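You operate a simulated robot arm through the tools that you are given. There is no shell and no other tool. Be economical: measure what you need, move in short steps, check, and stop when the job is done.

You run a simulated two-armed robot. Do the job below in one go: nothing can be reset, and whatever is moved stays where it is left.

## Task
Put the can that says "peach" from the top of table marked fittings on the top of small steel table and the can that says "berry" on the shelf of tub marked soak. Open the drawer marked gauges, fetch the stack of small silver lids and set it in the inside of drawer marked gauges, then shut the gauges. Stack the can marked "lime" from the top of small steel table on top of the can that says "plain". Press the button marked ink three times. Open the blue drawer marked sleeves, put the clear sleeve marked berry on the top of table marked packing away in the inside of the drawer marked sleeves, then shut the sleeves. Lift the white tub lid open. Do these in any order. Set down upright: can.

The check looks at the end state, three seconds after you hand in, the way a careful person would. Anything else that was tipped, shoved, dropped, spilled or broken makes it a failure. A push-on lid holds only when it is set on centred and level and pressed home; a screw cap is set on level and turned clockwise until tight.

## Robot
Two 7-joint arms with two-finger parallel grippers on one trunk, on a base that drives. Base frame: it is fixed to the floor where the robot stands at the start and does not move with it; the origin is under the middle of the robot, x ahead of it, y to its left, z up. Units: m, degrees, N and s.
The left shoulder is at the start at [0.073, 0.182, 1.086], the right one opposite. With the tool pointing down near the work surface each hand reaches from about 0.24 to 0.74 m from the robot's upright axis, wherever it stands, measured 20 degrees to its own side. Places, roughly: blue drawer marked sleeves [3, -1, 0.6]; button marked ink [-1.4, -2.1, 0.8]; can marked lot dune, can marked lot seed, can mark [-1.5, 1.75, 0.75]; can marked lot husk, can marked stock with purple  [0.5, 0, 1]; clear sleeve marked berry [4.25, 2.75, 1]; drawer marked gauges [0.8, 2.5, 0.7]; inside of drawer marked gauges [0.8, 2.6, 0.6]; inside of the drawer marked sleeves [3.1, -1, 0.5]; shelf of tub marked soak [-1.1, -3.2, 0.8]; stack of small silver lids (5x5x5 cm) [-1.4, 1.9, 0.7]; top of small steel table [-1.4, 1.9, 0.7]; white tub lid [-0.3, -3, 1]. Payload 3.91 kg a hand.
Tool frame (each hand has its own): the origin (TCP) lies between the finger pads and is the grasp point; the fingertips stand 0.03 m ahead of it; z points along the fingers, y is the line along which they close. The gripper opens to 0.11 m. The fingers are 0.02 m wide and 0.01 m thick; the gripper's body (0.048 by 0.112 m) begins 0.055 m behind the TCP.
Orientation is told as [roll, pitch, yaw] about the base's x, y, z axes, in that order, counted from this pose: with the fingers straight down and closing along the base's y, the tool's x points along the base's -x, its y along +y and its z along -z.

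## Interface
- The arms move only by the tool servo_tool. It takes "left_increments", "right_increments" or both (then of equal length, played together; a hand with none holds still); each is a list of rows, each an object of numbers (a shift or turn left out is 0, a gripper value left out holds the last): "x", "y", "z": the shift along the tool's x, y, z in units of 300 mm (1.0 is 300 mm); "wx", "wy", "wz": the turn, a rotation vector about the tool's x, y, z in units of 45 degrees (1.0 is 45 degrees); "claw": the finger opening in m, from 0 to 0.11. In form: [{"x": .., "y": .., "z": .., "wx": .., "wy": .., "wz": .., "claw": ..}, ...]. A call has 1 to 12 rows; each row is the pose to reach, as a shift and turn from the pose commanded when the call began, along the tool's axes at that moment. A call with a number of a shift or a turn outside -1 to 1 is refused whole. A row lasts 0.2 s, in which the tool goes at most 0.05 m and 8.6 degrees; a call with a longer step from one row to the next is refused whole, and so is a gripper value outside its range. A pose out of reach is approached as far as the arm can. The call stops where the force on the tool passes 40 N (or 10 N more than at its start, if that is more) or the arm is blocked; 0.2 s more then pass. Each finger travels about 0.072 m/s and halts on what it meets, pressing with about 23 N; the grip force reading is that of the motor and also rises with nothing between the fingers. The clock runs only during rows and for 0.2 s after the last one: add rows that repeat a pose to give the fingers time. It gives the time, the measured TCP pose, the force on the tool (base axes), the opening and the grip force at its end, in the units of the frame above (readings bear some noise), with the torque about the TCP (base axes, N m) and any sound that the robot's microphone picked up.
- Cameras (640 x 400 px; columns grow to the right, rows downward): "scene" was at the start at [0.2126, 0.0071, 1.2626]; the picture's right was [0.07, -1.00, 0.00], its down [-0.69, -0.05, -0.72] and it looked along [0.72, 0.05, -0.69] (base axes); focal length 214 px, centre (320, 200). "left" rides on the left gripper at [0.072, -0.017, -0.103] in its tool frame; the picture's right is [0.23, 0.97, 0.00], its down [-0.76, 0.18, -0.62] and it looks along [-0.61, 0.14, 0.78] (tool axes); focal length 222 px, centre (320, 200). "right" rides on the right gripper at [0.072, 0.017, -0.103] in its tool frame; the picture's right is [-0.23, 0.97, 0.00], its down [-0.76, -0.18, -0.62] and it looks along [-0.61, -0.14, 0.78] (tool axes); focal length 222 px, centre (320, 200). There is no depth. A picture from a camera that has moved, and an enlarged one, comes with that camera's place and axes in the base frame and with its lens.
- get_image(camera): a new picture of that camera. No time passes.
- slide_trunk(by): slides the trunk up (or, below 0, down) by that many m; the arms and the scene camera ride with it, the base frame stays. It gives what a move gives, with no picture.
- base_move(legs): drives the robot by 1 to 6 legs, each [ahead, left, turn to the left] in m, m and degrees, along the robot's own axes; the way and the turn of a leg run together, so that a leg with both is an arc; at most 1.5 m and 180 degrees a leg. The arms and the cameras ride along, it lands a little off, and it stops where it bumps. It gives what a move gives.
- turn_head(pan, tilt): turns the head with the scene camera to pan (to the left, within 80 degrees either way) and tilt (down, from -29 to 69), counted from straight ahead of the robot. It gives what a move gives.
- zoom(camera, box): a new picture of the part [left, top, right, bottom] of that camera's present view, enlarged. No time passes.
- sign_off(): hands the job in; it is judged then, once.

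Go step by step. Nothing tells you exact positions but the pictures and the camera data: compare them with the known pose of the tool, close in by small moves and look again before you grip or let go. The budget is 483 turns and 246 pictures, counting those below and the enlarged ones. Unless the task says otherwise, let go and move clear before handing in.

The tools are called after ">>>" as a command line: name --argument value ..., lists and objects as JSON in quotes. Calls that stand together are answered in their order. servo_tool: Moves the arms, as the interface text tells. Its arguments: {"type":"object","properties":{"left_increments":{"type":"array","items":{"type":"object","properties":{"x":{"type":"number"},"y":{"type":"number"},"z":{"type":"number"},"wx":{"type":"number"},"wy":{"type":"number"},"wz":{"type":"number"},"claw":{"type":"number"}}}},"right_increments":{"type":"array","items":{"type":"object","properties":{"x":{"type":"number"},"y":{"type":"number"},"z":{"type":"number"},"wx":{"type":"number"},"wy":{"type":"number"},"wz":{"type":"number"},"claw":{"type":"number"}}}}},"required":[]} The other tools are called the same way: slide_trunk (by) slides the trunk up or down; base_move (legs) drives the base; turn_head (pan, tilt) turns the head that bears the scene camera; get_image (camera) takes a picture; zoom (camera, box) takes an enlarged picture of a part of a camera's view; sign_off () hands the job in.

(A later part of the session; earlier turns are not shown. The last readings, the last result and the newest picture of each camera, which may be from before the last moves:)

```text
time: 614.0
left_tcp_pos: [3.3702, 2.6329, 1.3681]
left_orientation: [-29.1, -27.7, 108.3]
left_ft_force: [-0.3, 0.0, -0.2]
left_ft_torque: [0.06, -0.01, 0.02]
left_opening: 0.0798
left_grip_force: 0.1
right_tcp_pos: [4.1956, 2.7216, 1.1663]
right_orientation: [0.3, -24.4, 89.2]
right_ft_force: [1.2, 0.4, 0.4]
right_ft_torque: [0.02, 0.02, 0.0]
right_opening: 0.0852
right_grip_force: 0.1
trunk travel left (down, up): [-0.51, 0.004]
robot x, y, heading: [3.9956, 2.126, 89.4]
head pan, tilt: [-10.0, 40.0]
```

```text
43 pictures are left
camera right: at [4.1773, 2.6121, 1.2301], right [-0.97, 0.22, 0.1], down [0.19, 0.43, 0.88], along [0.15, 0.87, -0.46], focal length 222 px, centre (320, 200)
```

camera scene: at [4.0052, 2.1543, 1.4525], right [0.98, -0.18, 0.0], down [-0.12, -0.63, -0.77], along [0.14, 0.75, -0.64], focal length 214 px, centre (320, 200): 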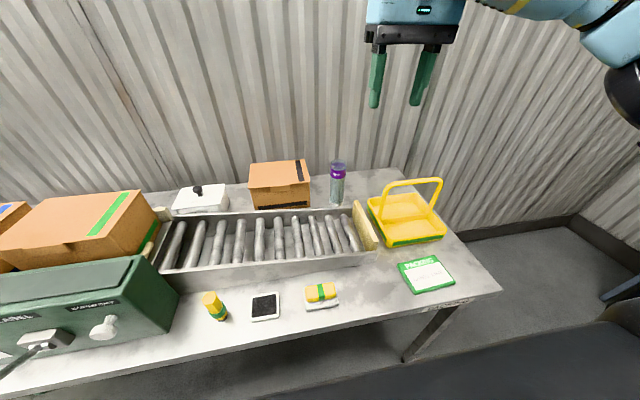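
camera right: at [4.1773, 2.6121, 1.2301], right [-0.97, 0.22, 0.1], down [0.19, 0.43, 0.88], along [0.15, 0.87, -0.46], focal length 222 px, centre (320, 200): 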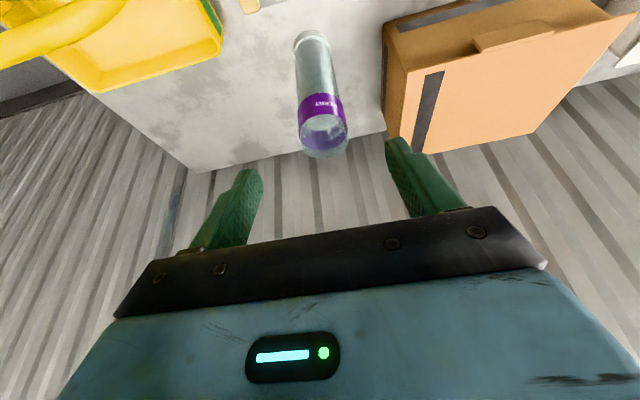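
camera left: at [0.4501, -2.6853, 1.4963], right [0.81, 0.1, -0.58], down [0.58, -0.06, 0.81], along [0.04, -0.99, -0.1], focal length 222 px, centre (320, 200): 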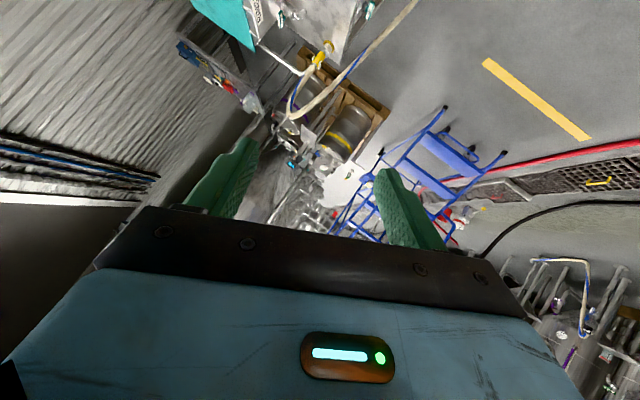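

>>> servo_tool --right_increments '[{"x": -0.068, "y": -0.011, "z": 0.08}, {"x": -0.068, "y": -0.011, "z": 0.22}, {"x": -0.068, "y": -0.011, "z": 0.36}, {"x": -0.068, "y": -0.011, "z": 0.48}, {"x": -0.068, "y": -0.011, "z": 0.58}, {"x": -0.068, "y": -0.011, "z": 0.58}]'

>>> get_image --camera "right"

>>> zoom --camera "scene" --box '[240, 100, 440, 250]'

```text
time: 615.4
left_tcp_pos: [3.3706, 2.6324, 1.3682]
left_orientation: [-29.1, -27.7, 108.3]
left_ft_force: [0.1, 0.3, 0.1]
left_ft_torque: [-0.02, 0.02, 0.02]
left_opening: 0.08
left_grip_force: 0.1
right_tcp_pos: [4.1991, 2.8096, 1.0154]
right_orientation: [0.3, -24.4, 89.3]
right_ft_force: [1.4, 0.2, 0.7]
right_ft_torque: [0.0, 0.0, 0.02]
right_opening: 0.0849
right_grip_force: 0.1
trunk travel left (down, up): [-0.51, 0.004]
robot x, y, heading: [3.9896, 2.1202, 89.4]
head pan, tilt: [-10.0, 40.0]
```

```text
42 pictures are left
camera right: at [4.1797, 2.7012, 1.0791], right [-0.97, 0.22, 0.1], down [0.19, 0.44, 0.88], along [0.15, 0.87, -0.46], focal length 222 px, centre (320, 200)
```

right: 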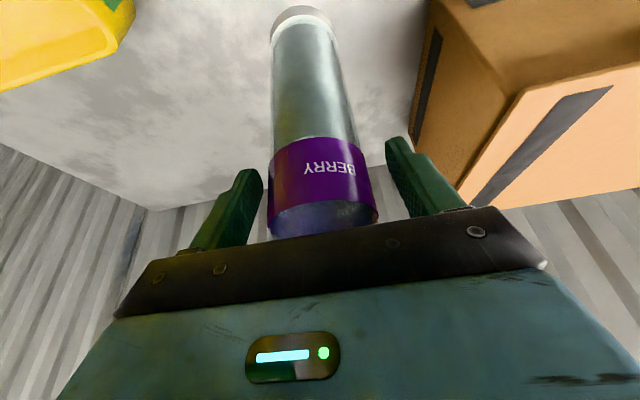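

```text
2.67 times, centred on (340, 175) of scene
camera zoom: at [4.0062, 2.2223, 1.4527], right [0.98, -0.18, 0.0], down [-0.12, -0.63, -0.77], along [0.14, 0.75, -0.64], focal length 572 px, centre (267, 267)
```

zoom: 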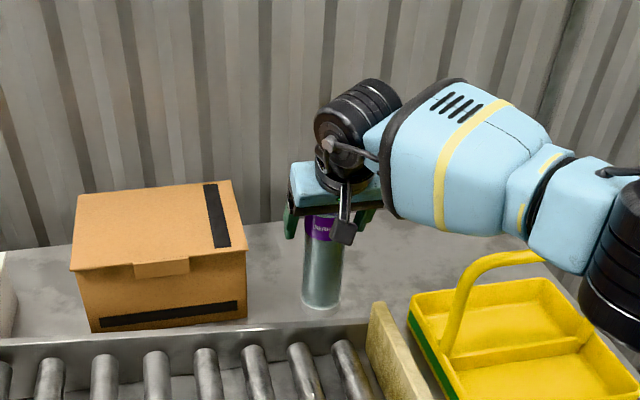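

>>> servo_tool --right_increments '[{"claw": 0.06}, {"claw": 0.04}, {"claw": 0.04}, {"claw": 0.04}]'

>>> servo_tool --right_increments '[{"x": -0.02, "z": -0.045}, {"x": -0.05, "z": -0.115}, {"x": -0.1, "z": -0.22}, {"x": -0.15, "z": -0.33}, {"x": -0.21, "z": -0.46}, {"x": -0.27, "z": -0.59}, {"x": -0.33, "z": -0.72}, {"x": -0.38, "z": -0.83}]'

>>> get_image --camera "scene"

```text
time: 616.4
left_tcp_pos: [3.3702, 2.6337, 1.3691]
left_orientation: [-29.2, -27.7, 108.2]
left_ft_force: [0.1, -0.7, 0.4]
left_ft_torque: [0.02, 0.01, 0.03]
left_opening: 0.0803
left_grip_force: 0.0
right_tcp_pos: [4.1982, 2.8101, 1.0152]
right_orientation: [0.3, -24.3, 89.3]
right_ft_force: [0.5, 0.5, 0.0]
right_ft_torque: [0.07, -0.2, 0.01]
right_opening: 0.0562
right_grip_force: 22.5
trunk travel left (down, up): [-0.51, 0.004]
robot x, y, heading: [3.9889, 2.1206, 89.2]
head pan, tilt: [-10.0, 40.0]
```

```text
time: 618.2
left_tcp_pos: [3.3674, 2.6323, 1.3677]
left_orientation: [-29.3, -27.7, 108.3]
left_ft_force: [-1.2, -0.7, -0.9]
left_ft_torque: [0.0, -0.01, -0.01]
left_opening: 0.0801
left_grip_force: 0.0
right_tcp_pos: [4.1952, 2.8103, 1.2893]
right_orientation: [0.3, -24.3, 89.5]
right_ft_force: [-0.7, 0.2, -1.2]
right_ft_torque: [-0.02, -0.04, 0.02]
right_opening: 0.0563
right_grip_force: 23.0
trunk travel left (down, up): [-0.51, 0.004]
robot x, y, heading: [3.9965, 2.1232, 89.3]
head pan, tilt: [-10.0, 40.0]
```

```text
40 pictures are left
camera scene: at [4.0034, 2.2219, 1.4528], right [0.98, -0.18, 0.0], down [-0.12, -0.63, -0.77], along [0.14, 0.75, -0.64], focal length 214 px, centre (320, 200)
```

scene: 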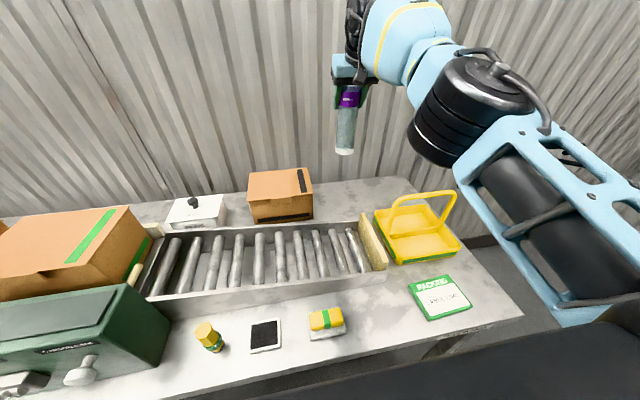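

Sleeve lifted upright. Retract the hand toward me, then back off and drive to the drawer.

>>> servo_tool --right_increments '[{"x": 0.1, "z": -0.076}, {"x": 0.2, "z": -0.152}, {"x": 0.3, "z": -0.228}, {"x": 0.4, "z": -0.304}, {"x": 0.5, "z": -0.38}, {"x": 0.6, "z": -0.455}]'

>>> base_move --legs '[[-0.65, 0, 0], [0, 0, -89]]'

>>> base_move --legs '[[-1.4, 0, 0], [-0.52, -0.2, 0], [0, -1.2, 0]]'

```text
time: 619.6
left_tcp_pos: [3.3708, 2.6316, 1.3685]
left_orientation: [-29.1, -27.6, 108.3]
left_ft_force: [1.4, 0.2, 0.9]
left_ft_torque: [0.04, 0.01, -0.03]
left_opening: 0.08
left_grip_force: 0.1
right_tcp_pos: [4.1797, 2.769, 1.377]
right_orientation: [0.4, -24.2, 89.2]
right_ft_force: [-1.3, 0.0, -2.7]
right_ft_torque: [-0.02, 0.01, 0.0]
right_opening: 0.0563
right_grip_force: 23.1
right hand out of reach, approached as far as the arm can: row 1, 2, 3, 4, 5, 6
trunk travel left (down, up): [-0.51, 0.004]
robot x, y, heading: [3.9928, 2.1247, 89.4]
head pan, tilt: [-10.0, 40.0]
```

```text
time: 626.9
left_tcp_pos: [4.4726, 2.1207, 1.3677]
left_orientation: [-29.3, -27.7, 20.3]
left_ft_force: [-0.1, 0.7, 0.0]
left_ft_torque: [0.02, -0.04, 0.03]
left_opening: 0.0799
left_grip_force: 0.1
right_tcp_pos: [4.6393, 1.315, 1.3767]
right_orientation: [0.3, -24.2, 1.3]
right_ft_force: [1.2, 0.0, -1.0]
right_ft_torque: [-0.01, -0.01, 0.02]
right_opening: 0.0562
right_grip_force: 23.5
trunk travel left (down, up): [-0.51, 0.004]
robot x, y, heading: [3.9824, 1.4795, 1.5]
head pan, tilt: [-10.0, 40.0]
```

```text
time: 647.0
left_tcp_pos: [2.5888, 0.6881, 1.3682]
left_orientation: [-29.2, -27.7, 20.3]
left_ft_force: [-0.5, 0.5, -0.4]
left_ft_torque: [-0.01, 0.02, 0.01]
left_opening: 0.08
left_grip_force: 0.1
right_tcp_pos: [2.7583, -0.1153, 1.3766]
right_orientation: [0.3, -24.2, 1.4]
right_ft_force: [-0.3, 0.3, -1.8]
right_ft_torque: [0.02, 0.03, 0.03]
right_opening: 0.0563
right_grip_force: 23.2
trunk travel left (down, up): [-0.51, 0.004]
robot x, y, heading: [2.1009, 0.0483, 1.5]
head pan, tilt: [-10.0, 40.0]
```

The hand did not retract and is near the manifold now; I stop and look.

>>> turn_head --pan -20 --tilt 35

>>> get_image --camera "scene"

```text
time: 647.7
left_tcp_pos: [2.5899, 0.687, 1.368]
left_orientation: [-29.2, -27.8, 20.4]
left_ft_force: [0.5, -0.6, -1.0]
left_ft_torque: [0.01, -0.01, -0.01]
left_opening: 0.0799
left_grip_force: 0.0
right_tcp_pos: [2.7576, -0.1159, 1.3767]
right_orientation: [0.3, -24.1, 1.4]
right_ft_force: [0.3, 0.5, -1.2]
right_ft_torque: [0.04, 0.0, -0.03]
right_opening: 0.0564
right_grip_force: 23.1
trunk travel left (down, up): [-0.51, 0.004]
robot x, y, heading: [2.1046, 0.048, 1.7]
head pan, tilt: [-20.0, 35.0]
```

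```text
39 pictures are left
camera scene: at [2.2003, 0.0217, 1.4601], right [-0.32, -0.95, 0.0], down [-0.54, 0.18, -0.82], along [0.78, -0.26, -0.57], focal length 214 px, centre (320, 200)
```

scene: 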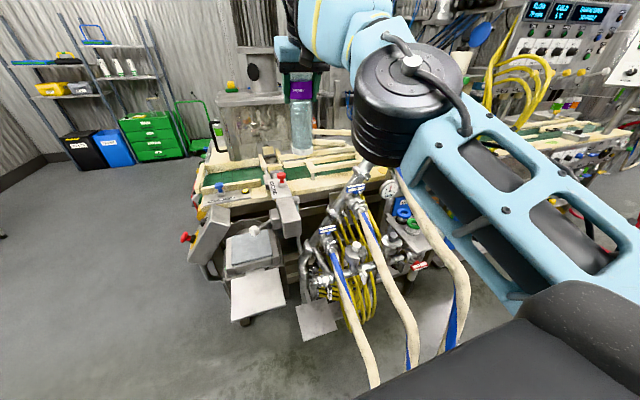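

>>> servo_tool --right_increments '[{"x": 0.07, "z": -0.03, "wy": 0.07}, {"x": 0.14, "z": -0.06, "wy": 0.14}, {"x": 0.22, "z": -0.1, "wy": 0.21}, {"x": 0.3, "z": -0.13, "wy": 0.28}, {"x": 0.38, "z": -0.17, "wy": 0.35}, {"x": 0.46, "z": -0.2, "wy": 0.42}, {"x": 0.54, "z": -0.24, "wy": 0.48}, {"x": 0.61, "z": -0.27, "wy": 0.54}]'

```text
time: 649.5
left_tcp_pos: [2.5883, 0.6873, 1.3674]
left_orientation: [-29.2, -27.7, 20.4]
left_ft_force: [-0.3, -0.3, 0.4]
left_ft_torque: [0.01, 0.02, 0.0]
left_opening: 0.0801
left_grip_force: 0.0
right_tcp_pos: [2.6705, -0.0997, 1.3866]
right_orientation: [0.3, -2.0, 1.5]
right_ft_force: [-1.4, 1.2, -1.2]
right_ft_torque: [-0.02, -0.02, 0.01]
right_opening: 0.0564
right_grip_force: 22.4
right hand out of reach, approached as far as the arm can: row 1, 2, 3, 4, 5, 6, 7, 8
trunk travel left (down, up): [-0.51, 0.004]
robot x, y, heading: [2.1055, 0.0518, 1.6]
head pan, tilt: [-20.0, 35.0]
```

>>> servo_tool --right_increments '[{"x": 0.1, "z": 0.03}, {"x": 0.2, "z": 0.06}, {"x": 0.3, "z": 0.09}]'

>>> base_move --legs '[[0, -0.5, -1.5], [0, -0.49, 0]]'

>>> turn_head --pan 0 --tilt 55

>>> get_image --camera "scene"

```text
time: 650.3
left_tcp_pos: [2.589, 0.6882, 1.3686]
left_orientation: [-29.2, -27.8, 20.4]
left_ft_force: [-0.8, 0.1, -0.1]
left_ft_torque: [-0.01, -0.03, 0.0]
left_opening: 0.0797
left_grip_force: 0.1
right_tcp_pos: [2.5834, -0.1031, 1.3635]
right_orientation: [0.3, 0.0, 1.4]
right_ft_force: [0.8, 0.4, -1.5]
right_ft_torque: [0.0, -0.03, 0.02]
right_opening: 0.0563
right_grip_force: 22.9
trunk travel left (down, up): [-0.51, 0.004]
robot x, y, heading: [2.102, 0.0501, 1.6]
head pan, tilt: [-20.0, 35.0]
```

```text
time: 659.6
left_tcp_pos: [2.6115, -0.3057, 1.3686]
left_orientation: [-29.2, -27.7, 19.6]
left_ft_force: [-0.1, 0.5, 0.5]
left_ft_torque: [-0.02, 0.02, 0.0]
left_opening: 0.08
left_grip_force: 0.0
right_tcp_pos: [2.5939, -1.095, 1.3618]
right_orientation: [0.2, 0.1, 0.7]
right_ft_force: [-0.3, -0.5, -2.2]
right_ft_torque: [0.0, -0.06, -0.01]
right_opening: 0.0562
right_grip_force: 22.8
trunk travel left (down, up): [-0.51, 0.004]
robot x, y, heading: [2.1215, -0.9411, 0.6]
head pan, tilt: [-20.0, 35.0]
```

```text
time: 660.4
left_tcp_pos: [2.612, -0.3056, 1.3681]
left_orientation: [-29.2, -27.7, 19.6]
left_ft_force: [0.2, 0.5, -0.5]
left_ft_torque: [0.0, -0.01, 0.0]
left_opening: 0.0797
left_grip_force: 0.0
right_tcp_pos: [2.5939, -1.0958, 1.3621]
right_orientation: [0.3, 0.1, 0.7]
right_ft_force: [-0.3, -0.4, -1.9]
right_ft_torque: [0.01, -0.03, 0.01]
right_opening: 0.0564
right_grip_force: 22.7
trunk travel left (down, up): [-0.51, 0.004]
robot x, y, heading: [2.1187, -0.9378, 0.4]
head pan, tilt: [0.0, 55.0]
```

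```text
38 pictures are left
camera scene: at [2.2025, -0.9359, 1.432], right [0.01, -1.0, 0.0], down [-0.82, -0.01, -0.57], along [0.57, 0.01, -0.82], focal length 214 px, centre (320, 200)
```

scene: 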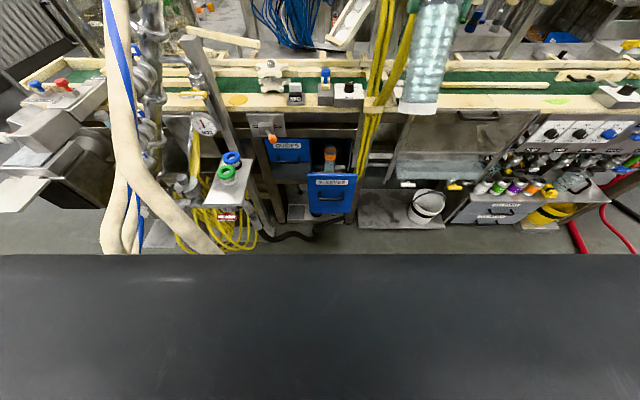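

>>> zoom --camera "scene" --box '[250, 120, 410, 240]'

```text
3.33 times, centred on (330, 180) of scene
camera zoom: at [2.2025, -0.9359, 1.432], right [0.01, -1.0, 0.0], down [-0.82, -0.01, -0.57], along [0.57, 0.01, -0.82], focal length 715 px, centre (287, 267)
```

zoom: 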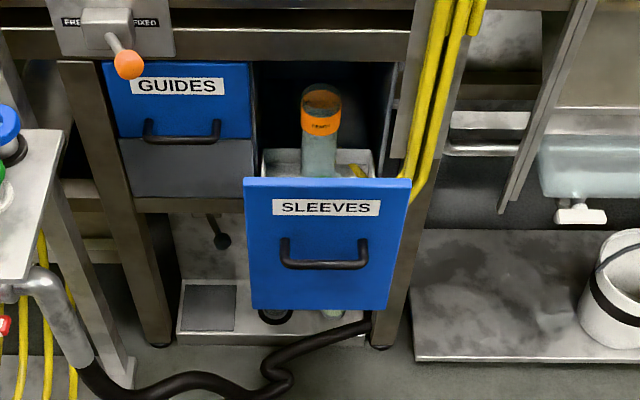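

The drawer has a deep white box with the orange sleeve far back (x≈3.0) and free floor in front. To keep the hand clear of the tall front panel I'll rotate the hand so it leans left. Lower the trunk and rotate.

>>> slide_trunk --by -0.22

>>> servo_tool --right_increments '[{"wz": 0.167}, {"wz": 0.333}, {"wz": 0.5}, {"wz": 0.667}, {"wz": 0.833}, {"wz": 1.0}]'

>>> servo_tool --right_increments '[{"wz": 0.167}, {"wz": 0.333}, {"wz": 0.5}, {"wz": 0.667}, {"wz": 0.833}, {"wz": 1.0}]'

>>> servo_tool --right_increments '[{"wy": -0.15}, {"wy": -0.3}, {"wy": -0.43}, {"wy": -0.54}]'

>>> get_image --camera "scene"

```text
time: 662.8
left_tcp_pos: [2.6128, -0.3057, 1.1483]
left_orientation: [-29.2, -27.7, 19.6]
left_ft_force: [0.5, -0.3, 0.1]
left_ft_torque: [0.05, 0.01, -0.03]
left_opening: 0.0801
left_grip_force: 0.0
right_tcp_pos: [2.5942, -1.0949, 1.1429]
right_orientation: [0.3, 0.1, 0.8]
right_ft_force: [0.0, -0.1, -1.2]
right_ft_torque: [0.0, -0.02, -0.03]
right_opening: 0.0566
right_grip_force: 23.3
trunk travel left (down, up): [-0.29, 0.224]
robot x, y, heading: [2.115, -0.9403, 0.8]
head pan, tilt: [0.0, 55.0]
```

```text
time: 664.2
left_tcp_pos: [2.6124, -0.3059, 1.1482]
left_orientation: [-29.3, -27.7, 19.6]
left_ft_force: [-0.1, 0.3, 0.2]
left_ft_torque: [-0.01, 0.0, -0.02]
left_opening: 0.0799
left_grip_force: 0.1
right_tcp_pos: [2.5939, -1.0948, 1.1417]
right_orientation: [0.0, 0.3, -44.5]
right_ft_force: [-0.4, 0.2, -2.1]
right_ft_torque: [-0.03, -0.01, 0.03]
right_opening: 0.0564
right_grip_force: 23.1
trunk travel left (down, up): [-0.29, 0.224]
robot x, y, heading: [2.1159, -0.9387, 0.7]
head pan, tilt: [0.0, 55.0]
```

```text
time: 665.6
left_tcp_pos: [2.612, -0.3053, 1.1488]
left_orientation: [-29.2, -27.7, 19.5]
left_ft_force: [-0.2, 0.4, 0.2]
left_ft_torque: [-0.01, 0.02, 0.0]
left_opening: 0.0799
left_grip_force: 0.1
right_tcp_pos: [2.5935, -1.0964, 1.1419]
right_orientation: [-0.1, 0.4, -89.4]
right_ft_force: [1.0, -0.2, -2.5]
right_ft_torque: [-0.04, -0.02, -0.04]
right_opening: 0.0566
right_grip_force: 23.3
trunk travel left (down, up): [-0.29, 0.224]
robot x, y, heading: [2.1154, -0.9412, 1.0]
head pan, tilt: [0.0, 55.0]
```

```text
time: 666.6
left_tcp_pos: [2.6125, -0.3063, 1.1478]
left_orientation: [-29.1, -27.7, 19.6]
left_ft_force: [-0.5, -0.1, 0.0]
left_ft_torque: [0.0, 0.05, 0.04]
left_opening: 0.08
left_grip_force: 0.0
right_tcp_pos: [2.6007, -1.0921, 1.123]
right_orientation: [-0.1, -24.0, -89.3]
right_ft_force: [0.7, -0.4, -1.9]
right_ft_torque: [0.0, 0.01, 0.02]
right_opening: 0.0566
right_grip_force: 23.0
right hand out of reach, approached as far as the arm can: row 3, 4
trunk travel left (down, up): [-0.29, 0.224]
robot x, y, heading: [2.1175, -0.9392, 0.5]
head pan, tilt: [0.0, 55.0]
```

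```text
36 pictures are left
camera scene: at [2.3357, -0.9338, 1.1874], right [0.01, -1.0, 0.0], down [-0.82, -0.01, -0.57], along [0.57, 0.01, -0.82], focal length 214 px, centre (320, 200)
```

scene: 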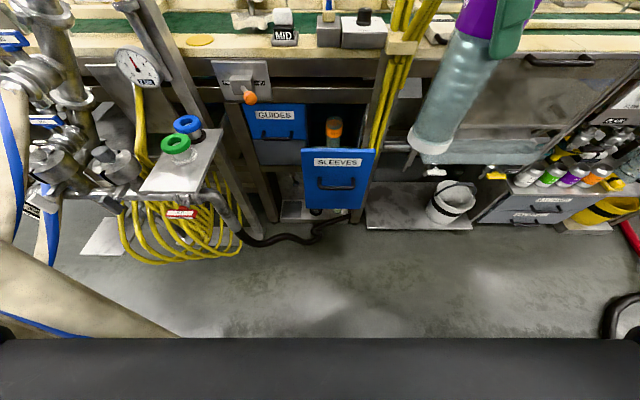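

Move over the open drawer: target x≈2.87, y≈−0.985.

>>> servo_tool --right_increments '[{"y": 0.12, "x": 0.06, "z": -0.03}, {"y": 0.25, "x": 0.12, "z": -0.04}, {"y": 0.38, "x": 0.18, "z": -0.03}, {"y": 0.51, "x": 0.24, "z": -0.02}, {"y": 0.64, "x": 0.3, "z": 0.0}, {"y": 0.77, "x": 0.36, "z": 0.03}, {"y": 0.9, "x": 0.425, "z": 0.07}, {"y": 0.9, "x": 0.425, "z": 0.07}]'

>>> get_image --camera "scene"

>>> get_image --camera "right"

```text
time: 668.0
left_tcp_pos: [2.6131, -0.3057, 1.1478]
left_orientation: [-29.4, -27.6, 19.6]
left_ft_force: [0.0, -0.4, -0.3]
left_ft_torque: [0.02, 0.0, -0.01]
left_opening: 0.08
left_grip_force: 0.2
right_tcp_pos: [2.7798, -1.1072, 1.0634]
right_orientation: [0.4, -19.9, -99.7]
right_ft_force: [0.1, 0.2, -1.4]
right_ft_torque: [-0.02, -0.01, 0.0]
right_opening: 0.0563
right_grip_force: 22.7
right hand out of reach, approached as far as the arm can: row 4, 5, 6, 7
trunk travel left (down, up): [-0.29, 0.224]
robot x, y, heading: [2.1154, -0.9367, 0.6]
head pan, tilt: [0.0, 55.0]
stopped in row 7 (right hand): the arm was blocked; the commanded pose is now the measured one
```

```text
35 pictures are left
camera scene: at [2.3364, -0.9352, 1.1873], right [0.01, -1.0, 0.0], down [-0.82, -0.01, -0.57], along [0.57, 0.01, -0.82], focal length 214 px, centre (320, 200)
```

scene: 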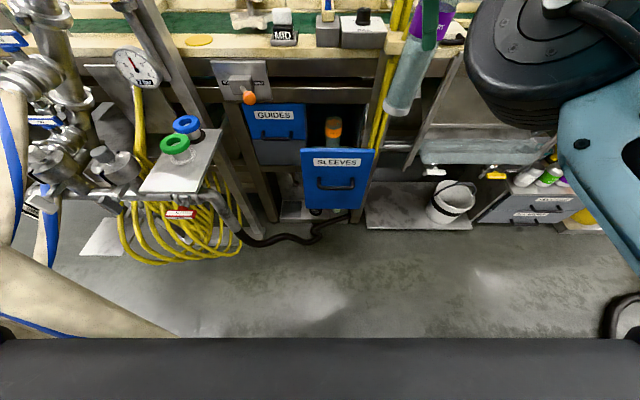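

```text
34 pictures are left
camera right: at [2.8124, -1.0082, 1.1366], right [0.92, -0.37, 0.08], down [-0.27, -0.47, 0.84], along [-0.28, -0.8, -0.53], focal length 222 px, centre (320, 200)
```

right: 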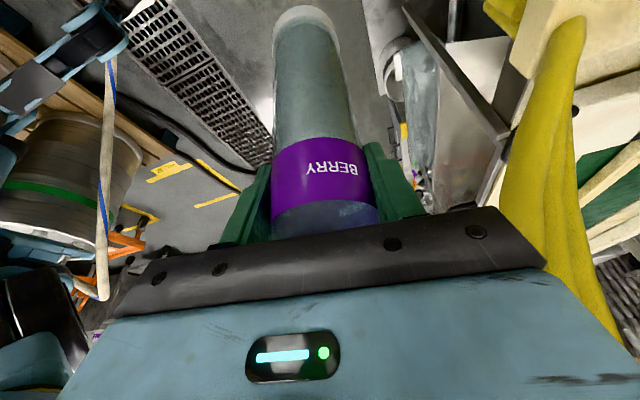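

Need to be closer. I pull the hand back a little, restore its orientation, and drive 0.2 m forward and slightly left.

>>> servo_tool --right_increments '[{"y": -0.12, "wx": -0.02, "wz": -0.06, "wy": -0.03}, {"y": -0.25, "wx": -0.04, "wz": -0.12, "wy": -0.06}, {"y": -0.38, "wx": -0.06, "wz": -0.17, "wy": -0.08}, {"y": -0.45, "wx": -0.076, "wz": -0.21, "wy": -0.1}, {"y": -0.45, "x": 0.1, "wx": -0.076, "wz": -0.21, "wy": -0.1}]'

>>> base_move --legs '[[0.2, 0.07, 0]]'

```text
time: 669.0
left_tcp_pos: [2.6126, -0.3052, 1.147]
left_orientation: [-29.3, -27.6, 19.8]
left_ft_force: [-0.3, -0.3, -0.2]
left_ft_torque: [0.02, 0.0, 0.01]
left_opening: 0.0801
left_grip_force: 0.1
right_tcp_pos: [2.7704, -1.0804, 1.0732]
right_orientation: [0.3, -20.1, -98.8]
right_ft_force: [-0.1, -0.4, -2.7]
right_ft_torque: [0.0, 0.04, -0.02]
right_opening: 0.0564
right_grip_force: 22.9
right hand out of reach, approached as far as the arm can: row 1, 2, 3, 4
trunk travel left (down, up): [-0.29, 0.224]
robot x, y, heading: [2.1187, -0.94, 0.5]
head pan, tilt: [0.0, 55.0]
stopped in row 4 (right hand): the arm was blocked; the commanded pose is now the measured one
```

```text
time: 670.7
left_tcp_pos: [2.8087, -0.2355, 1.1487]
left_orientation: [-29.4, -27.8, 19.8]
left_ft_force: [0.3, 0.2, -0.5]
left_ft_torque: [-0.03, 0.02, 0.02]
left_opening: 0.08
left_grip_force: 0.1
right_tcp_pos: [2.9654, -1.0085, 1.0742]
right_orientation: [0.2, -20.1, -98.9]
right_ft_force: [-18.2, 1.6, 6.1]
right_ft_torque: [0.05, 1.33, -0.08]
right_opening: 0.0694
right_grip_force: 22.9
trunk travel left (down, up): [-0.29, 0.224]
robot x, y, heading: [2.3137, -0.8683, 0.2]
head pan, tilt: [0.0, 55.0]
```

The hand bumped forward into the conveyor side. I check the images immediately.

>>> get_image --camera "right"

>>> get_image --camera "scene"

```text
33 pictures are left
camera right: at [2.9964, -0.9093, 1.1473], right [0.93, -0.36, 0.08], down [-0.25, -0.47, 0.85], along [-0.26, -0.81, -0.53], focal length 222 px, centre (320, 200)
```

right: 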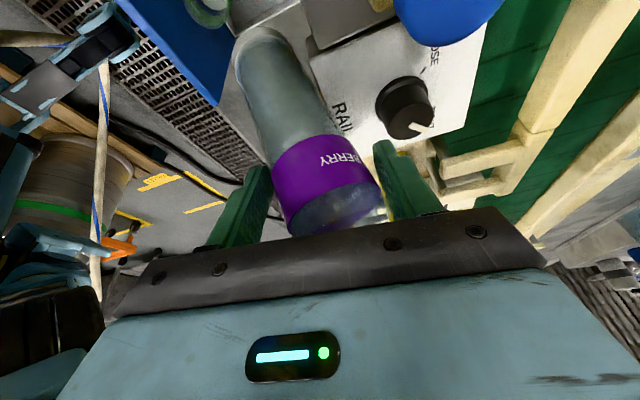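

```text
32 pictures are left
camera scene: at [2.5311, -0.8645, 1.188], right [0.01, -1.0, 0.0], down [-0.82, -0.01, -0.58], along [0.58, 0.01, -0.82], focal length 214 px, centre (320, 200)
```

scene: 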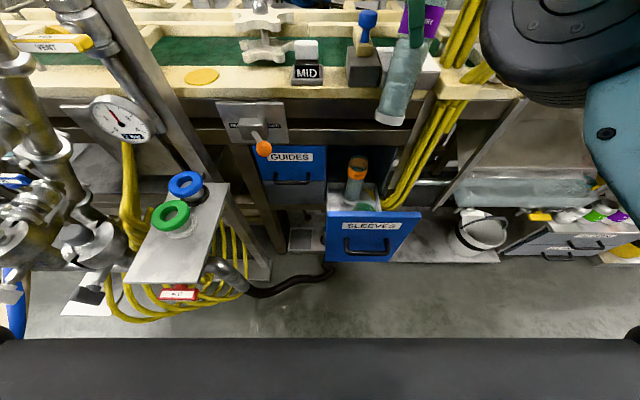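

I back the base off 10 cm to relieve it.

>>> base_move --legs '[[-0.1, 0, 0]]'

>>> get_image --camera "right"

>>> get_image --camera "scene"

```text
time: 671.9
left_tcp_pos: [2.7094, -0.2367, 1.1481]
left_orientation: [-29.3, -27.8, 19.8]
left_ft_force: [-0.4, 0.1, 0.1]
left_ft_torque: [0.03, -0.04, 0.02]
left_opening: 0.0799
left_grip_force: 0.1
right_tcp_pos: [2.8659, -1.0112, 1.0744]
right_orientation: [0.1, -20.1, -98.8]
right_ft_force: [-0.5, 0.6, -1.7]
right_ft_torque: [0.03, -0.02, 0.01]
right_opening: 0.0559
right_grip_force: 23.1
trunk travel left (down, up): [-0.29, 0.224]
robot x, y, heading: [2.2151, -0.8718, 0.4]
head pan, tilt: [0.0, 55.0]
```

```text
31 pictures are left
camera right: at [2.8978, -0.911, 1.1461], right [0.93, -0.36, 0.08], down [-0.25, -0.47, 0.85], along [-0.27, -0.81, -0.53], focal length 222 px, centre (320, 200)
```

right: 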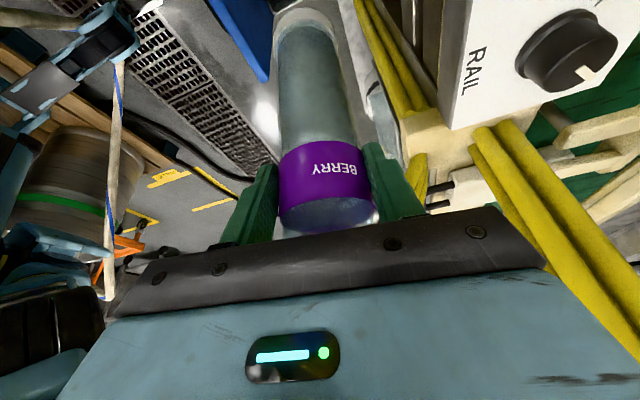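

```text
30 pictures are left
camera scene: at [2.4324, -0.866, 1.1876], right [0.01, -1.0, 0.0], down [-0.82, -0.01, -0.57], along [0.57, 0.01, -0.82], focal length 214 px, centre (320, 200)
```

scene: 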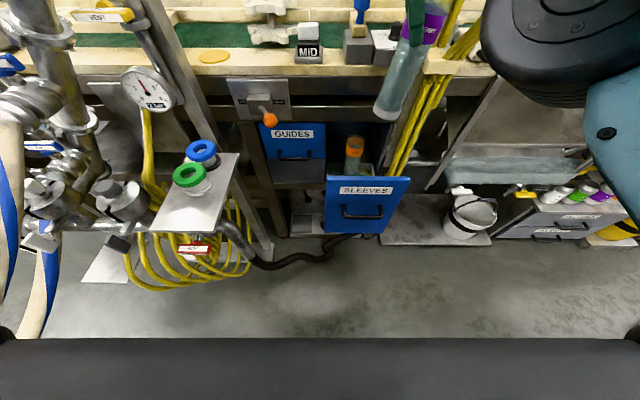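

The sleeve re-seated in the grip. Now fix orientation and centre over the drawer.

>>> servo_tool --right_increments '[{"x": 0.03, "wx": -0.025, "wz": -0.07, "wy": -0.03}, {"x": 0.06, "wx": -0.05, "wz": -0.14, "wy": -0.06}, {"x": 0.09, "wx": -0.076, "wz": -0.2, "wy": -0.095}, {"x": 0.09, "wx": -0.076, "wz": -0.2, "wy": -0.095}]'

>>> slide_trunk --by -0.1

>>> get_image --camera "scene"

```text
time: 673.0
left_tcp_pos: [2.7099, -0.2359, 1.1477]
left_orientation: [-29.2, -27.8, 19.7]
left_ft_force: [-0.3, 0.2, -0.6]
left_ft_torque: [-0.02, -0.01, -0.01]
left_opening: 0.0796
left_grip_force: 0.0
right_tcp_pos: [2.8781, -1.0299, 1.0653]
right_orientation: [-0.4, -22.7, -93.1]
right_ft_force: [1.2, 0.8, -1.9]
right_ft_torque: [0.02, -0.02, 0.01]
right_opening: 0.0562
right_grip_force: 23.3
trunk travel left (down, up): [-0.29, 0.224]
robot x, y, heading: [2.2158, -0.8688, 0.6]
head pan, tilt: [0.0, 55.0]
stopped in row 4 (right hand): the arm was blocked; the commanded pose is now the measured one
```

```text
time: 674.4
left_tcp_pos: [2.7089, -0.236, 1.0476]
left_orientation: [-29.3, -27.7, 19.8]
left_ft_force: [0.2, -1.2, 0.4]
left_ft_torque: [0.03, -0.06, 0.02]
left_opening: 0.08
left_grip_force: 0.1
right_tcp_pos: [2.9012, -1.0494, 0.9094]
right_orientation: [-6.4, -22.7, -92.9]
right_ft_force: [-0.2, 0.1, -1.6]
right_ft_torque: [0.05, -0.01, -0.01]
right_opening: 0.0561
right_grip_force: 22.3
trunk travel left (down, up): [-0.19, 0.324]
robot x, y, heading: [2.217, -0.8705, 1.0]
head pan, tilt: [0.0, 55.0]
```

```text
29 pictures are left
camera scene: at [2.4649, -0.8657, 1.0814], right [0.01, -1.0, 0.0], down [-0.82, -0.01, -0.57], along [0.57, 0.01, -0.82], focal length 214 px, centre (320, 200)
```

scene: 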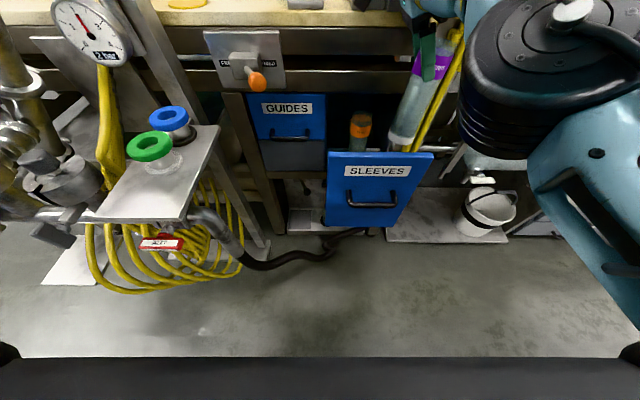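

>>> base_move --legs '[[-0.025, 0.06, 0]]'

>>> servo_tool --right_increments '[{"wx": -0.05}, {"wx": -0.1, "wy": -0.02}, {"wx": -0.14, "wy": -0.03}, {"wx": -0.14, "wy": -0.03}]'

>>> zoom --camera "scene" --box '[260, 60, 460, 240]'

>>> get_image --camera "right"

```text
time: 675.6
left_tcp_pos: [2.6842, -0.1782, 1.0476]
left_orientation: [-29.3, -27.7, 19.8]
left_ft_force: [0.6, -0.8, -0.2]
left_ft_torque: [0.0, -0.01, -0.03]
left_opening: 0.08
left_grip_force: 0.0
right_tcp_pos: [2.8762, -0.991, 0.9126]
right_orientation: [-6.3, -22.5, -93.1]
right_ft_force: [-0.2, 0.2, -2.4]
right_ft_torque: [-0.01, 0.0, 0.02]
right_opening: 0.0563
right_grip_force: 22.7
trunk travel left (down, up): [-0.19, 0.324]
robot x, y, heading: [2.188, -0.811, 0.8]
head pan, tilt: [0.0, 55.0]
```

```text
time: 676.6
left_tcp_pos: [2.6847, -0.1776, 1.047]
left_orientation: [-29.3, -27.6, 19.7]
left_ft_force: [0.4, 0.1, -1.1]
left_ft_torque: [0.0, 0.02, -0.02]
left_opening: 0.0803
left_grip_force: 0.1
right_tcp_pos: [2.8947, -0.9965, 0.9169]
right_orientation: [-0.1, -23.7, -93.7]
right_ft_force: [0.1, -0.2, -2.0]
right_ft_torque: [-0.02, -0.02, 0.0]
right_opening: 0.056
right_grip_force: 23.1
right hand out of reach, approached as far as the arm can: row 1, 2, 3, 4
trunk travel left (down, up): [-0.19, 0.324]
robot x, y, heading: [2.193, -0.8088, 0.2]
head pan, tilt: [0.0, 55.0]
```

```text
2.22 times, centred on (360, 150) of scene
camera zoom: at [2.4399, -0.8072, 1.0813], right [0.01, -1.0, 0.0], down [-0.82, -0.01, -0.57], along [0.57, 0.01, -0.82], focal length 477 px, centre (231, 311)
```

zoom: 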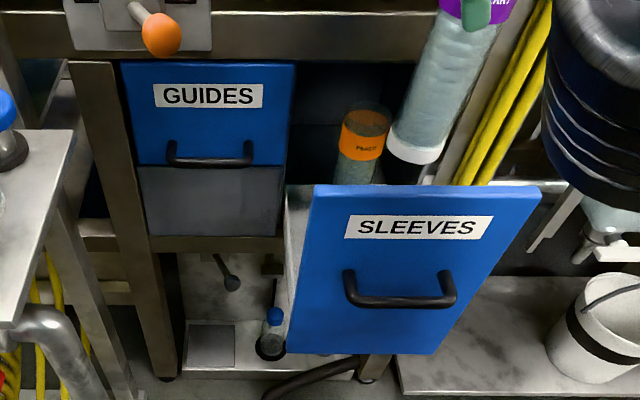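

```text
27 pictures are left
camera right: at [2.9179, -0.8903, 0.9817], right [0.96, -0.27, 0.09], down [-0.21, -0.43, 0.88], along [-0.2, -0.86, -0.47], focal length 222 px, centre (320, 200)
```

right: 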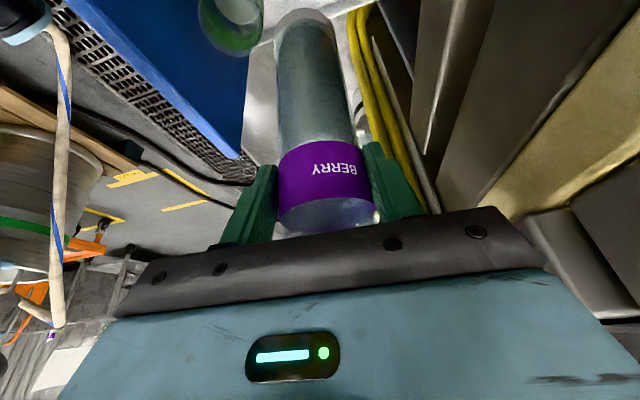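

Well aligned over the free part of the drawer (sleeve bottom ≈(2.864, −0.993), orange one at x≈2.99). Descend vertically.

>>> servo_tool --right_increments '[{"x": 0.05, "z": 0.11}, {"x": 0.1, "z": 0.22}, {"x": 0.15, "z": 0.33}, {"x": 0.19, "z": 0.43}, {"x": 0.19, "z": 0.43}]'

>>> zoom --camera "scene" --box '[260, 60, 460, 240]'

```text
time: 677.8
left_tcp_pos: [2.6856, -0.1783, 1.0481]
left_orientation: [-29.3, -27.6, 19.7]
left_ft_force: [-0.6, 0.3, -0.2]
left_ft_torque: [-0.01, 0.01, 0.0]
left_opening: 0.0802
left_grip_force: 0.0
right_tcp_pos: [2.9124, -0.9833, 0.7736]
right_orientation: [0.0, -24.0, -92.9]
right_ft_force: [0.1, 0.1, -1.5]
right_ft_torque: [0.04, -0.01, -0.02]
right_opening: 0.0562
right_grip_force: 22.7
right hand out of reach, approached as far as the arm can: row 1, 2, 3, 4, 5
trunk travel left (down, up): [-0.19, 0.324]
robot x, y, heading: [2.1856, -0.8097, 0.4]
head pan, tilt: [0.0, 55.0]
```

```text
2.22 times, centred on (360, 150) of scene
camera zoom: at [2.4398, -0.8071, 1.0813], right [0.01, -1.0, 0.0], down [-0.82, -0.01, -0.57], along [0.57, 0.01, -0.82], focal length 477 px, centre (231, 311)
```

zoom: 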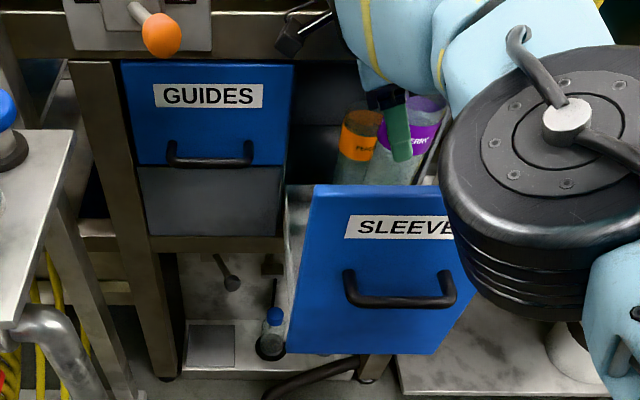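

Shift back 3 cm with the base, then continue down feeling for the floor.

>>> base_move --legs '[[-0.035, 0, 0]]'

>>> servo_tool --right_increments '[{"x": 0.03, "z": 0.065}, {"x": 0.06, "z": 0.13}, {"x": 0.072, "z": 0.16}, {"x": 0.072, "z": 0.16}]'

>>> zoom --camera "right" --box '[180, 0, 480, 240]'

```text
time: 678.6
left_tcp_pos: [2.6495, -0.1783, 1.0484]
left_orientation: [-29.2, -27.7, 19.7]
left_ft_force: [0.0, -1.0, -0.5]
left_ft_torque: [0.03, 0.0, 0.04]
left_opening: 0.0801
left_grip_force: 0.1
right_tcp_pos: [2.8789, -0.9822, 0.7747]
right_orientation: [-0.1, -24.0, -92.9]
right_ft_force: [0.0, 0.1, -1.6]
right_ft_torque: [0.03, -0.04, 0.04]
right_opening: 0.0559
right_grip_force: 22.8
trunk travel left (down, up): [-0.19, 0.324]
robot x, y, heading: [2.1577, -0.8114, 0.2]
head pan, tilt: [0.0, 55.0]
```

```text
time: 679.2
left_tcp_pos: [2.6505, -0.1794, 1.0488]
left_orientation: [-29.4, -27.7, 19.6]
left_ft_force: [1.0, -0.7, 0.0]
left_ft_torque: [0.0, 0.02, 0.01]
left_opening: 0.0803
left_grip_force: 0.0
right_tcp_pos: [2.8808, -0.9844, 0.7558]
right_orientation: [1.1, -24.5, -93.5]
right_ft_force: [-0.2, 0.8, 17.7]
right_ft_torque: [0.03, 0.7, -0.06]
right_opening: 0.0562
right_grip_force: 23.1
trunk travel left (down, up): [-0.19, 0.324]
robot x, y, heading: [2.1545, -0.8102, 0.5]
head pan, tilt: [0.0, 55.0]
stopped in row 2 (right hand): the force on the tool passed its limit at 53 N (the readings are from after the stop); the commanded pose is now the measured one
```

```text
1.67 times, centred on (330, 120) of right
camera zoom: at [2.9025, -0.8767, 0.82], right [0.96, -0.26, 0.11], down [-0.22, -0.42, 0.88], along [-0.18, -0.87, -0.46], focal length 370 px, centre (303, 333)
```

zoom: 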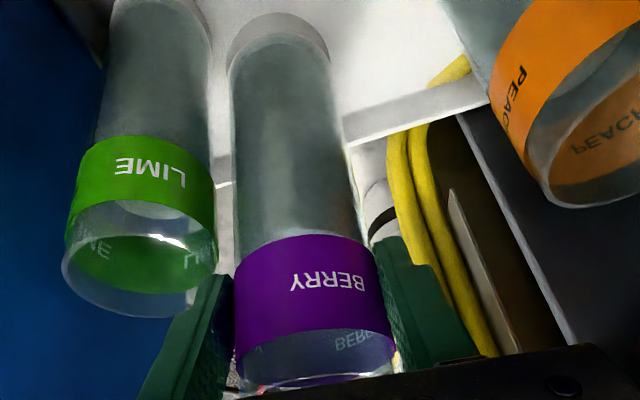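

A lime sleeve was hidden right behind the panel, and my near finger touched its rim. I lift 2.5 cm, shift 3 cm forward and look again.

>>> servo_tool --right_increments '[{"x": -0.036, "z": -0.08}, {"x": -0.036, "z": -0.08, "y": 0.05}, {"x": -0.036, "z": -0.08, "y": 0.1}, {"x": -0.036, "z": -0.08, "y": 0.1}]'

>>> zoom --camera "right" --box '[120, 0, 520, 260]'

```text
time: 680.2
left_tcp_pos: [2.6518, -0.1788, 1.0479]
left_orientation: [-29.4, -27.7, 19.5]
left_ft_force: [-0.7, -0.3, 0.0]
left_ft_torque: [-0.02, -0.03, -0.02]
left_opening: 0.0801
left_grip_force: 0.1
right_tcp_pos: [2.8831, -0.9871, 0.7773]
right_orientation: [0.7, -24.2, -93.3]
right_ft_force: [-0.2, 0.7, -2.4]
right_ft_torque: [0.07, 0.0, 0.01]
right_opening: 0.056
right_grip_force: 22.9
right hand out of reach, approached as far as the arm can: row 2, 3, 4
trunk travel left (down, up): [-0.19, 0.324]
robot x, y, heading: [2.157, -0.8142, 0.7]
head pan, tilt: [0.0, 55.0]
```

```text
1.54 times, centred on (320, 130) of right
camera zoom: at [2.9043, -0.8791, 0.8417], right [0.96, -0.26, 0.1], down [-0.21, -0.43, 0.88], along [-0.18, -0.87, -0.46], focal length 342 px, centre (320, 308)
```

zoom: 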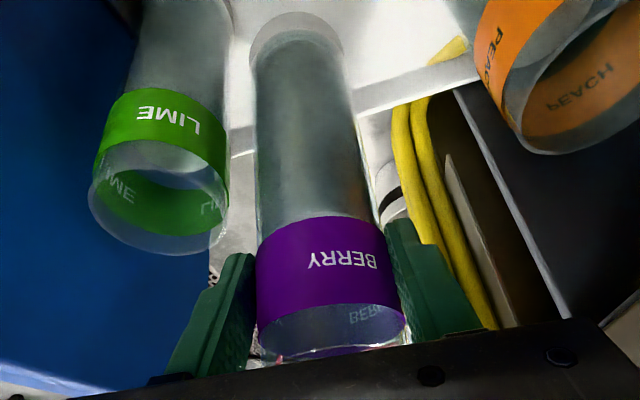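

>>> base_move --legs '[[0.027, 0, 0]]'

>>> zoom --camera "right" --box '[120, 0, 520, 260]'

```text
time: 681.0
left_tcp_pos: [2.6792, -0.1788, 1.0473]
left_orientation: [-29.2, -27.6, 19.8]
left_ft_force: [0.3, -0.4, 0.3]
left_ft_torque: [0.02, 0.03, -0.01]
left_opening: 0.08
left_grip_force: 0.0
right_tcp_pos: [2.9099, -0.9876, 0.7766]
right_orientation: [0.6, -24.3, -93.3]
right_ft_force: [0.5, -0.1, -1.5]
right_ft_torque: [-0.01, 0.04, 0.01]
right_opening: 0.0561
right_grip_force: 22.9
trunk travel left (down, up): [-0.19, 0.324]
robot x, y, heading: [2.1845, -0.8116, 0.7]
head pan, tilt: [0.0, 55.0]
```

```text
1.54 times, centred on (320, 130) of right
camera zoom: at [2.9317, -0.879, 0.841], right [0.96, -0.26, 0.1], down [-0.21, -0.43, 0.88], along [-0.18, -0.87, -0.46], focal length 342 px, centre (320, 308)
```

zoom: 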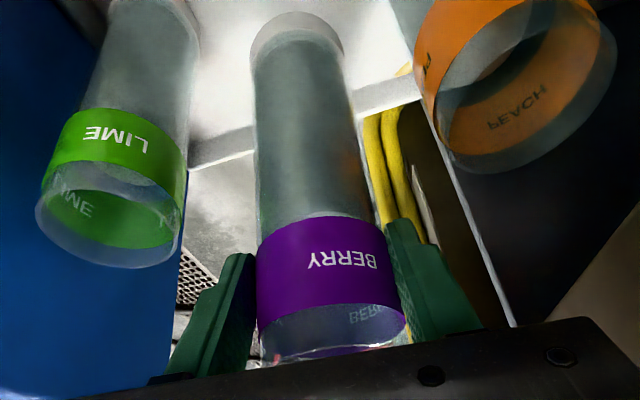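

Good clearance on both sides. Descend slowly to the floor.

>>> servo_tool --right_increments '[{"x": 0.02, "z": 0.045}, {"x": 0.04, "z": 0.09}, {"x": 0.06, "z": 0.135}, {"x": 0.08, "z": 0.18}, {"x": 0.08, "z": 0.18}]'

>>> zoom --camera "right" --box '[120, 0, 520, 260]'

```text
time: 682.2
left_tcp_pos: [2.6781, -0.1791, 1.0482]
left_orientation: [-29.3, -27.7, 19.7]
left_ft_force: [0.1, -0.1, -0.3]
left_ft_torque: [0.04, 0.01, 0.02]
left_opening: 0.0802
left_grip_force: 0.1
right_tcp_pos: [2.9092, -0.9876, 0.719]
right_orientation: [0.7, -24.3, -93.4]
right_ft_force: [0.1, 0.1, -1.8]
right_ft_torque: [0.01, -0.02, 0.03]
right_opening: 0.0565
right_grip_force: 23.4
trunk travel left (down, up): [-0.19, 0.324]
robot x, y, heading: [2.1779, -0.8103, 0.5]
head pan, tilt: [0.0, 55.0]
```

```text
1.54 times, centred on (320, 130) of right
camera zoom: at [2.9306, -0.8798, 0.7824], right [0.96, -0.26, 0.1], down [-0.21, -0.43, 0.88], along [-0.18, -0.87, -0.46], focal length 342 px, centre (320, 308)
```

zoom: 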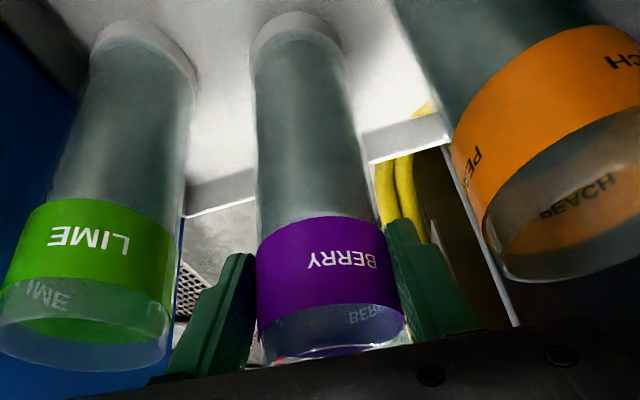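

>>> servo_tool --right_increments '[{"x": 0.006, "z": 0.013}, {"x": 0.012, "z": 0.026}, {"x": 0.018, "z": 0.039}, {"x": 0.018, "z": 0.039}]'

>>> servo_tool --right_increments '[{"x": 0.005, "z": 0.01}, {"x": 0.01, "z": 0.02}, {"x": 0.01, "z": 0.02}]'

```text
time: 683.2
left_tcp_pos: [2.6787, -0.1785, 1.0467]
left_orientation: [-29.2, -27.7, 19.7]
left_ft_force: [-0.3, -0.4, -0.3]
left_ft_torque: [0.01, 0.03, -0.02]
left_opening: 0.0801
left_grip_force: 0.1
right_tcp_pos: [2.9092, -0.9883, 0.7066]
right_orientation: [0.7, -24.2, -93.4]
right_ft_force: [0.2, 0.1, -1.4]
right_ft_torque: [0.04, 0.01, -0.02]
right_opening: 0.0561
right_grip_force: 23.1
trunk travel left (down, up): [-0.19, 0.324]
robot x, y, heading: [2.1841, -0.8102, 0.5]
head pan, tilt: [0.0, 55.0]
```

```text
time: 684.0
left_tcp_pos: [2.6765, -0.178, 1.047]
left_orientation: [-29.4, -27.7, 19.8]
left_ft_force: [0.9, 0.9, 0.3]
left_ft_torque: [-0.04, 0.02, -0.01]
left_opening: 0.0801
left_grip_force: 0.1
right_tcp_pos: [2.9077, -0.9885, 0.7026]
right_orientation: [0.9, -24.4, -93.4]
right_ft_force: [-0.5, 0.7, 9.6]
right_ft_torque: [-0.18, 0.08, 0.04]
right_opening: 0.056
right_grip_force: 22.9
right hand out of reach, approached as far as the arm can: row 1, 2, 3
trunk travel left (down, up): [-0.19, 0.324]
robot x, y, heading: [2.1807, -0.814, 0.6]
head pan, tilt: [0.0, 55.0]
```

Contact with the drawer floor (≈10 N). Open slightly to release, then retreat along the reverse path.

>>> servo_tool --right_increments '[{"claw": 0.06}, {"claw": 0.066}, {"claw": 0.07}, {"claw": 0.072}]'

>>> zoom --camera "right" --box '[120, 0, 520, 260]'

```text
time: 685.0
left_tcp_pos: [2.6782, -0.1788, 1.0474]
left_orientation: [-29.4, -27.6, 19.6]
left_ft_force: [0.2, 0.2, -0.4]
left_ft_torque: [-0.03, -0.01, -0.02]
left_opening: 0.0802
left_grip_force: 0.0
right_tcp_pos: [2.9078, -0.9877, 0.6994]
right_orientation: [0.7, -24.3, -93.4]
right_ft_force: [-1.2, 0.2, -0.7]
right_ft_torque: [-0.01, 0.04, 0.03]
right_opening: 0.0718
right_grip_force: 0.1
trunk travel left (down, up): [-0.19, 0.324]
robot x, y, heading: [2.1811, -0.8164, 0.6]
head pan, tilt: [0.0, 55.0]
```

```text
1.54 times, centred on (320, 130) of right
camera zoom: at [2.929, -0.8806, 0.7636], right [0.96, -0.26, 0.1], down [-0.21, -0.43, 0.88], along [-0.18, -0.87, -0.46], focal length 342 px, centre (320, 308)
```

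zoom: 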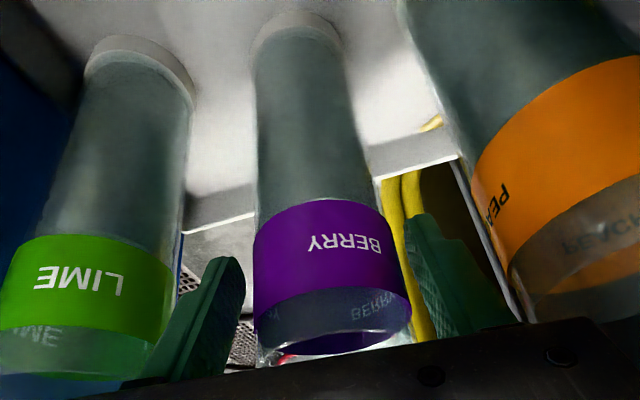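

Sleeve stands free. Retreat along the tool axis and then up.

>>> servo_tool --right_increments '[{"z": -0.08}, {"z": -0.18}, {"z": -0.3}, {"z": -0.42, "x": -0.03}, {"z": -0.54, "x": -0.08}, {"z": -0.66, "x": -0.13}, {"z": -0.78, "x": -0.18}, {"z": -0.9, "x": -0.23}]'

>>> zoom --camera "scene" --box '[240, 60, 460, 240]'

```text
time: 686.8
left_tcp_pos: [2.678, -0.1794, 1.0483]
left_orientation: [-29.3, -27.7, 19.7]
left_ft_force: [0.3, -0.1, -0.1]
left_ft_torque: [-0.02, 0.0, 0.01]
left_opening: 0.0802
left_grip_force: 0.0
right_tcp_pos: [2.8686, -0.962, 0.8656]
right_orientation: [-7.7, -24.2, -90.9]
right_ft_force: [-0.2, 0.1, -0.9]
right_ft_torque: [0.0, 0.01, 0.01]
right_opening: 0.0722
right_grip_force: 0.1
right hand out of reach, approached as far as the arm can: row 3, 4, 5, 6, 7, 8
trunk travel left (down, up): [-0.19, 0.324]
robot x, y, heading: [2.1822, -0.8118, 0.8]
head pan, tilt: [0.0, 55.0]
stopped in row 8 (right hand): the arm was blocked; the commanded pose is now the measured one
```

```text
2.22 times, centred on (350, 150) of scene
camera zoom: at [2.4324, -0.8071, 1.0813], right [0.01, -1.0, 0.0], down [-0.82, -0.01, -0.57], along [0.57, 0.01, -0.82], focal length 477 px, centre (253, 311)
```

zoom: 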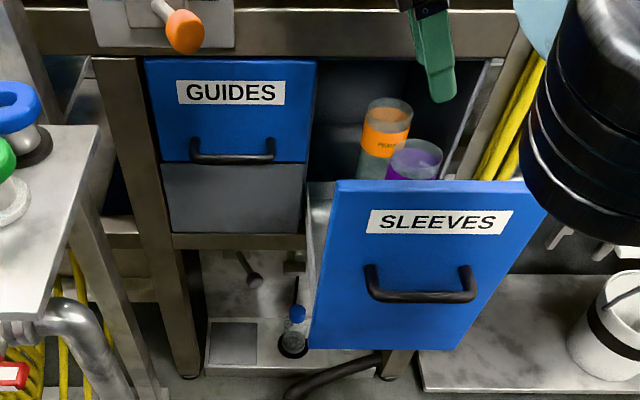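

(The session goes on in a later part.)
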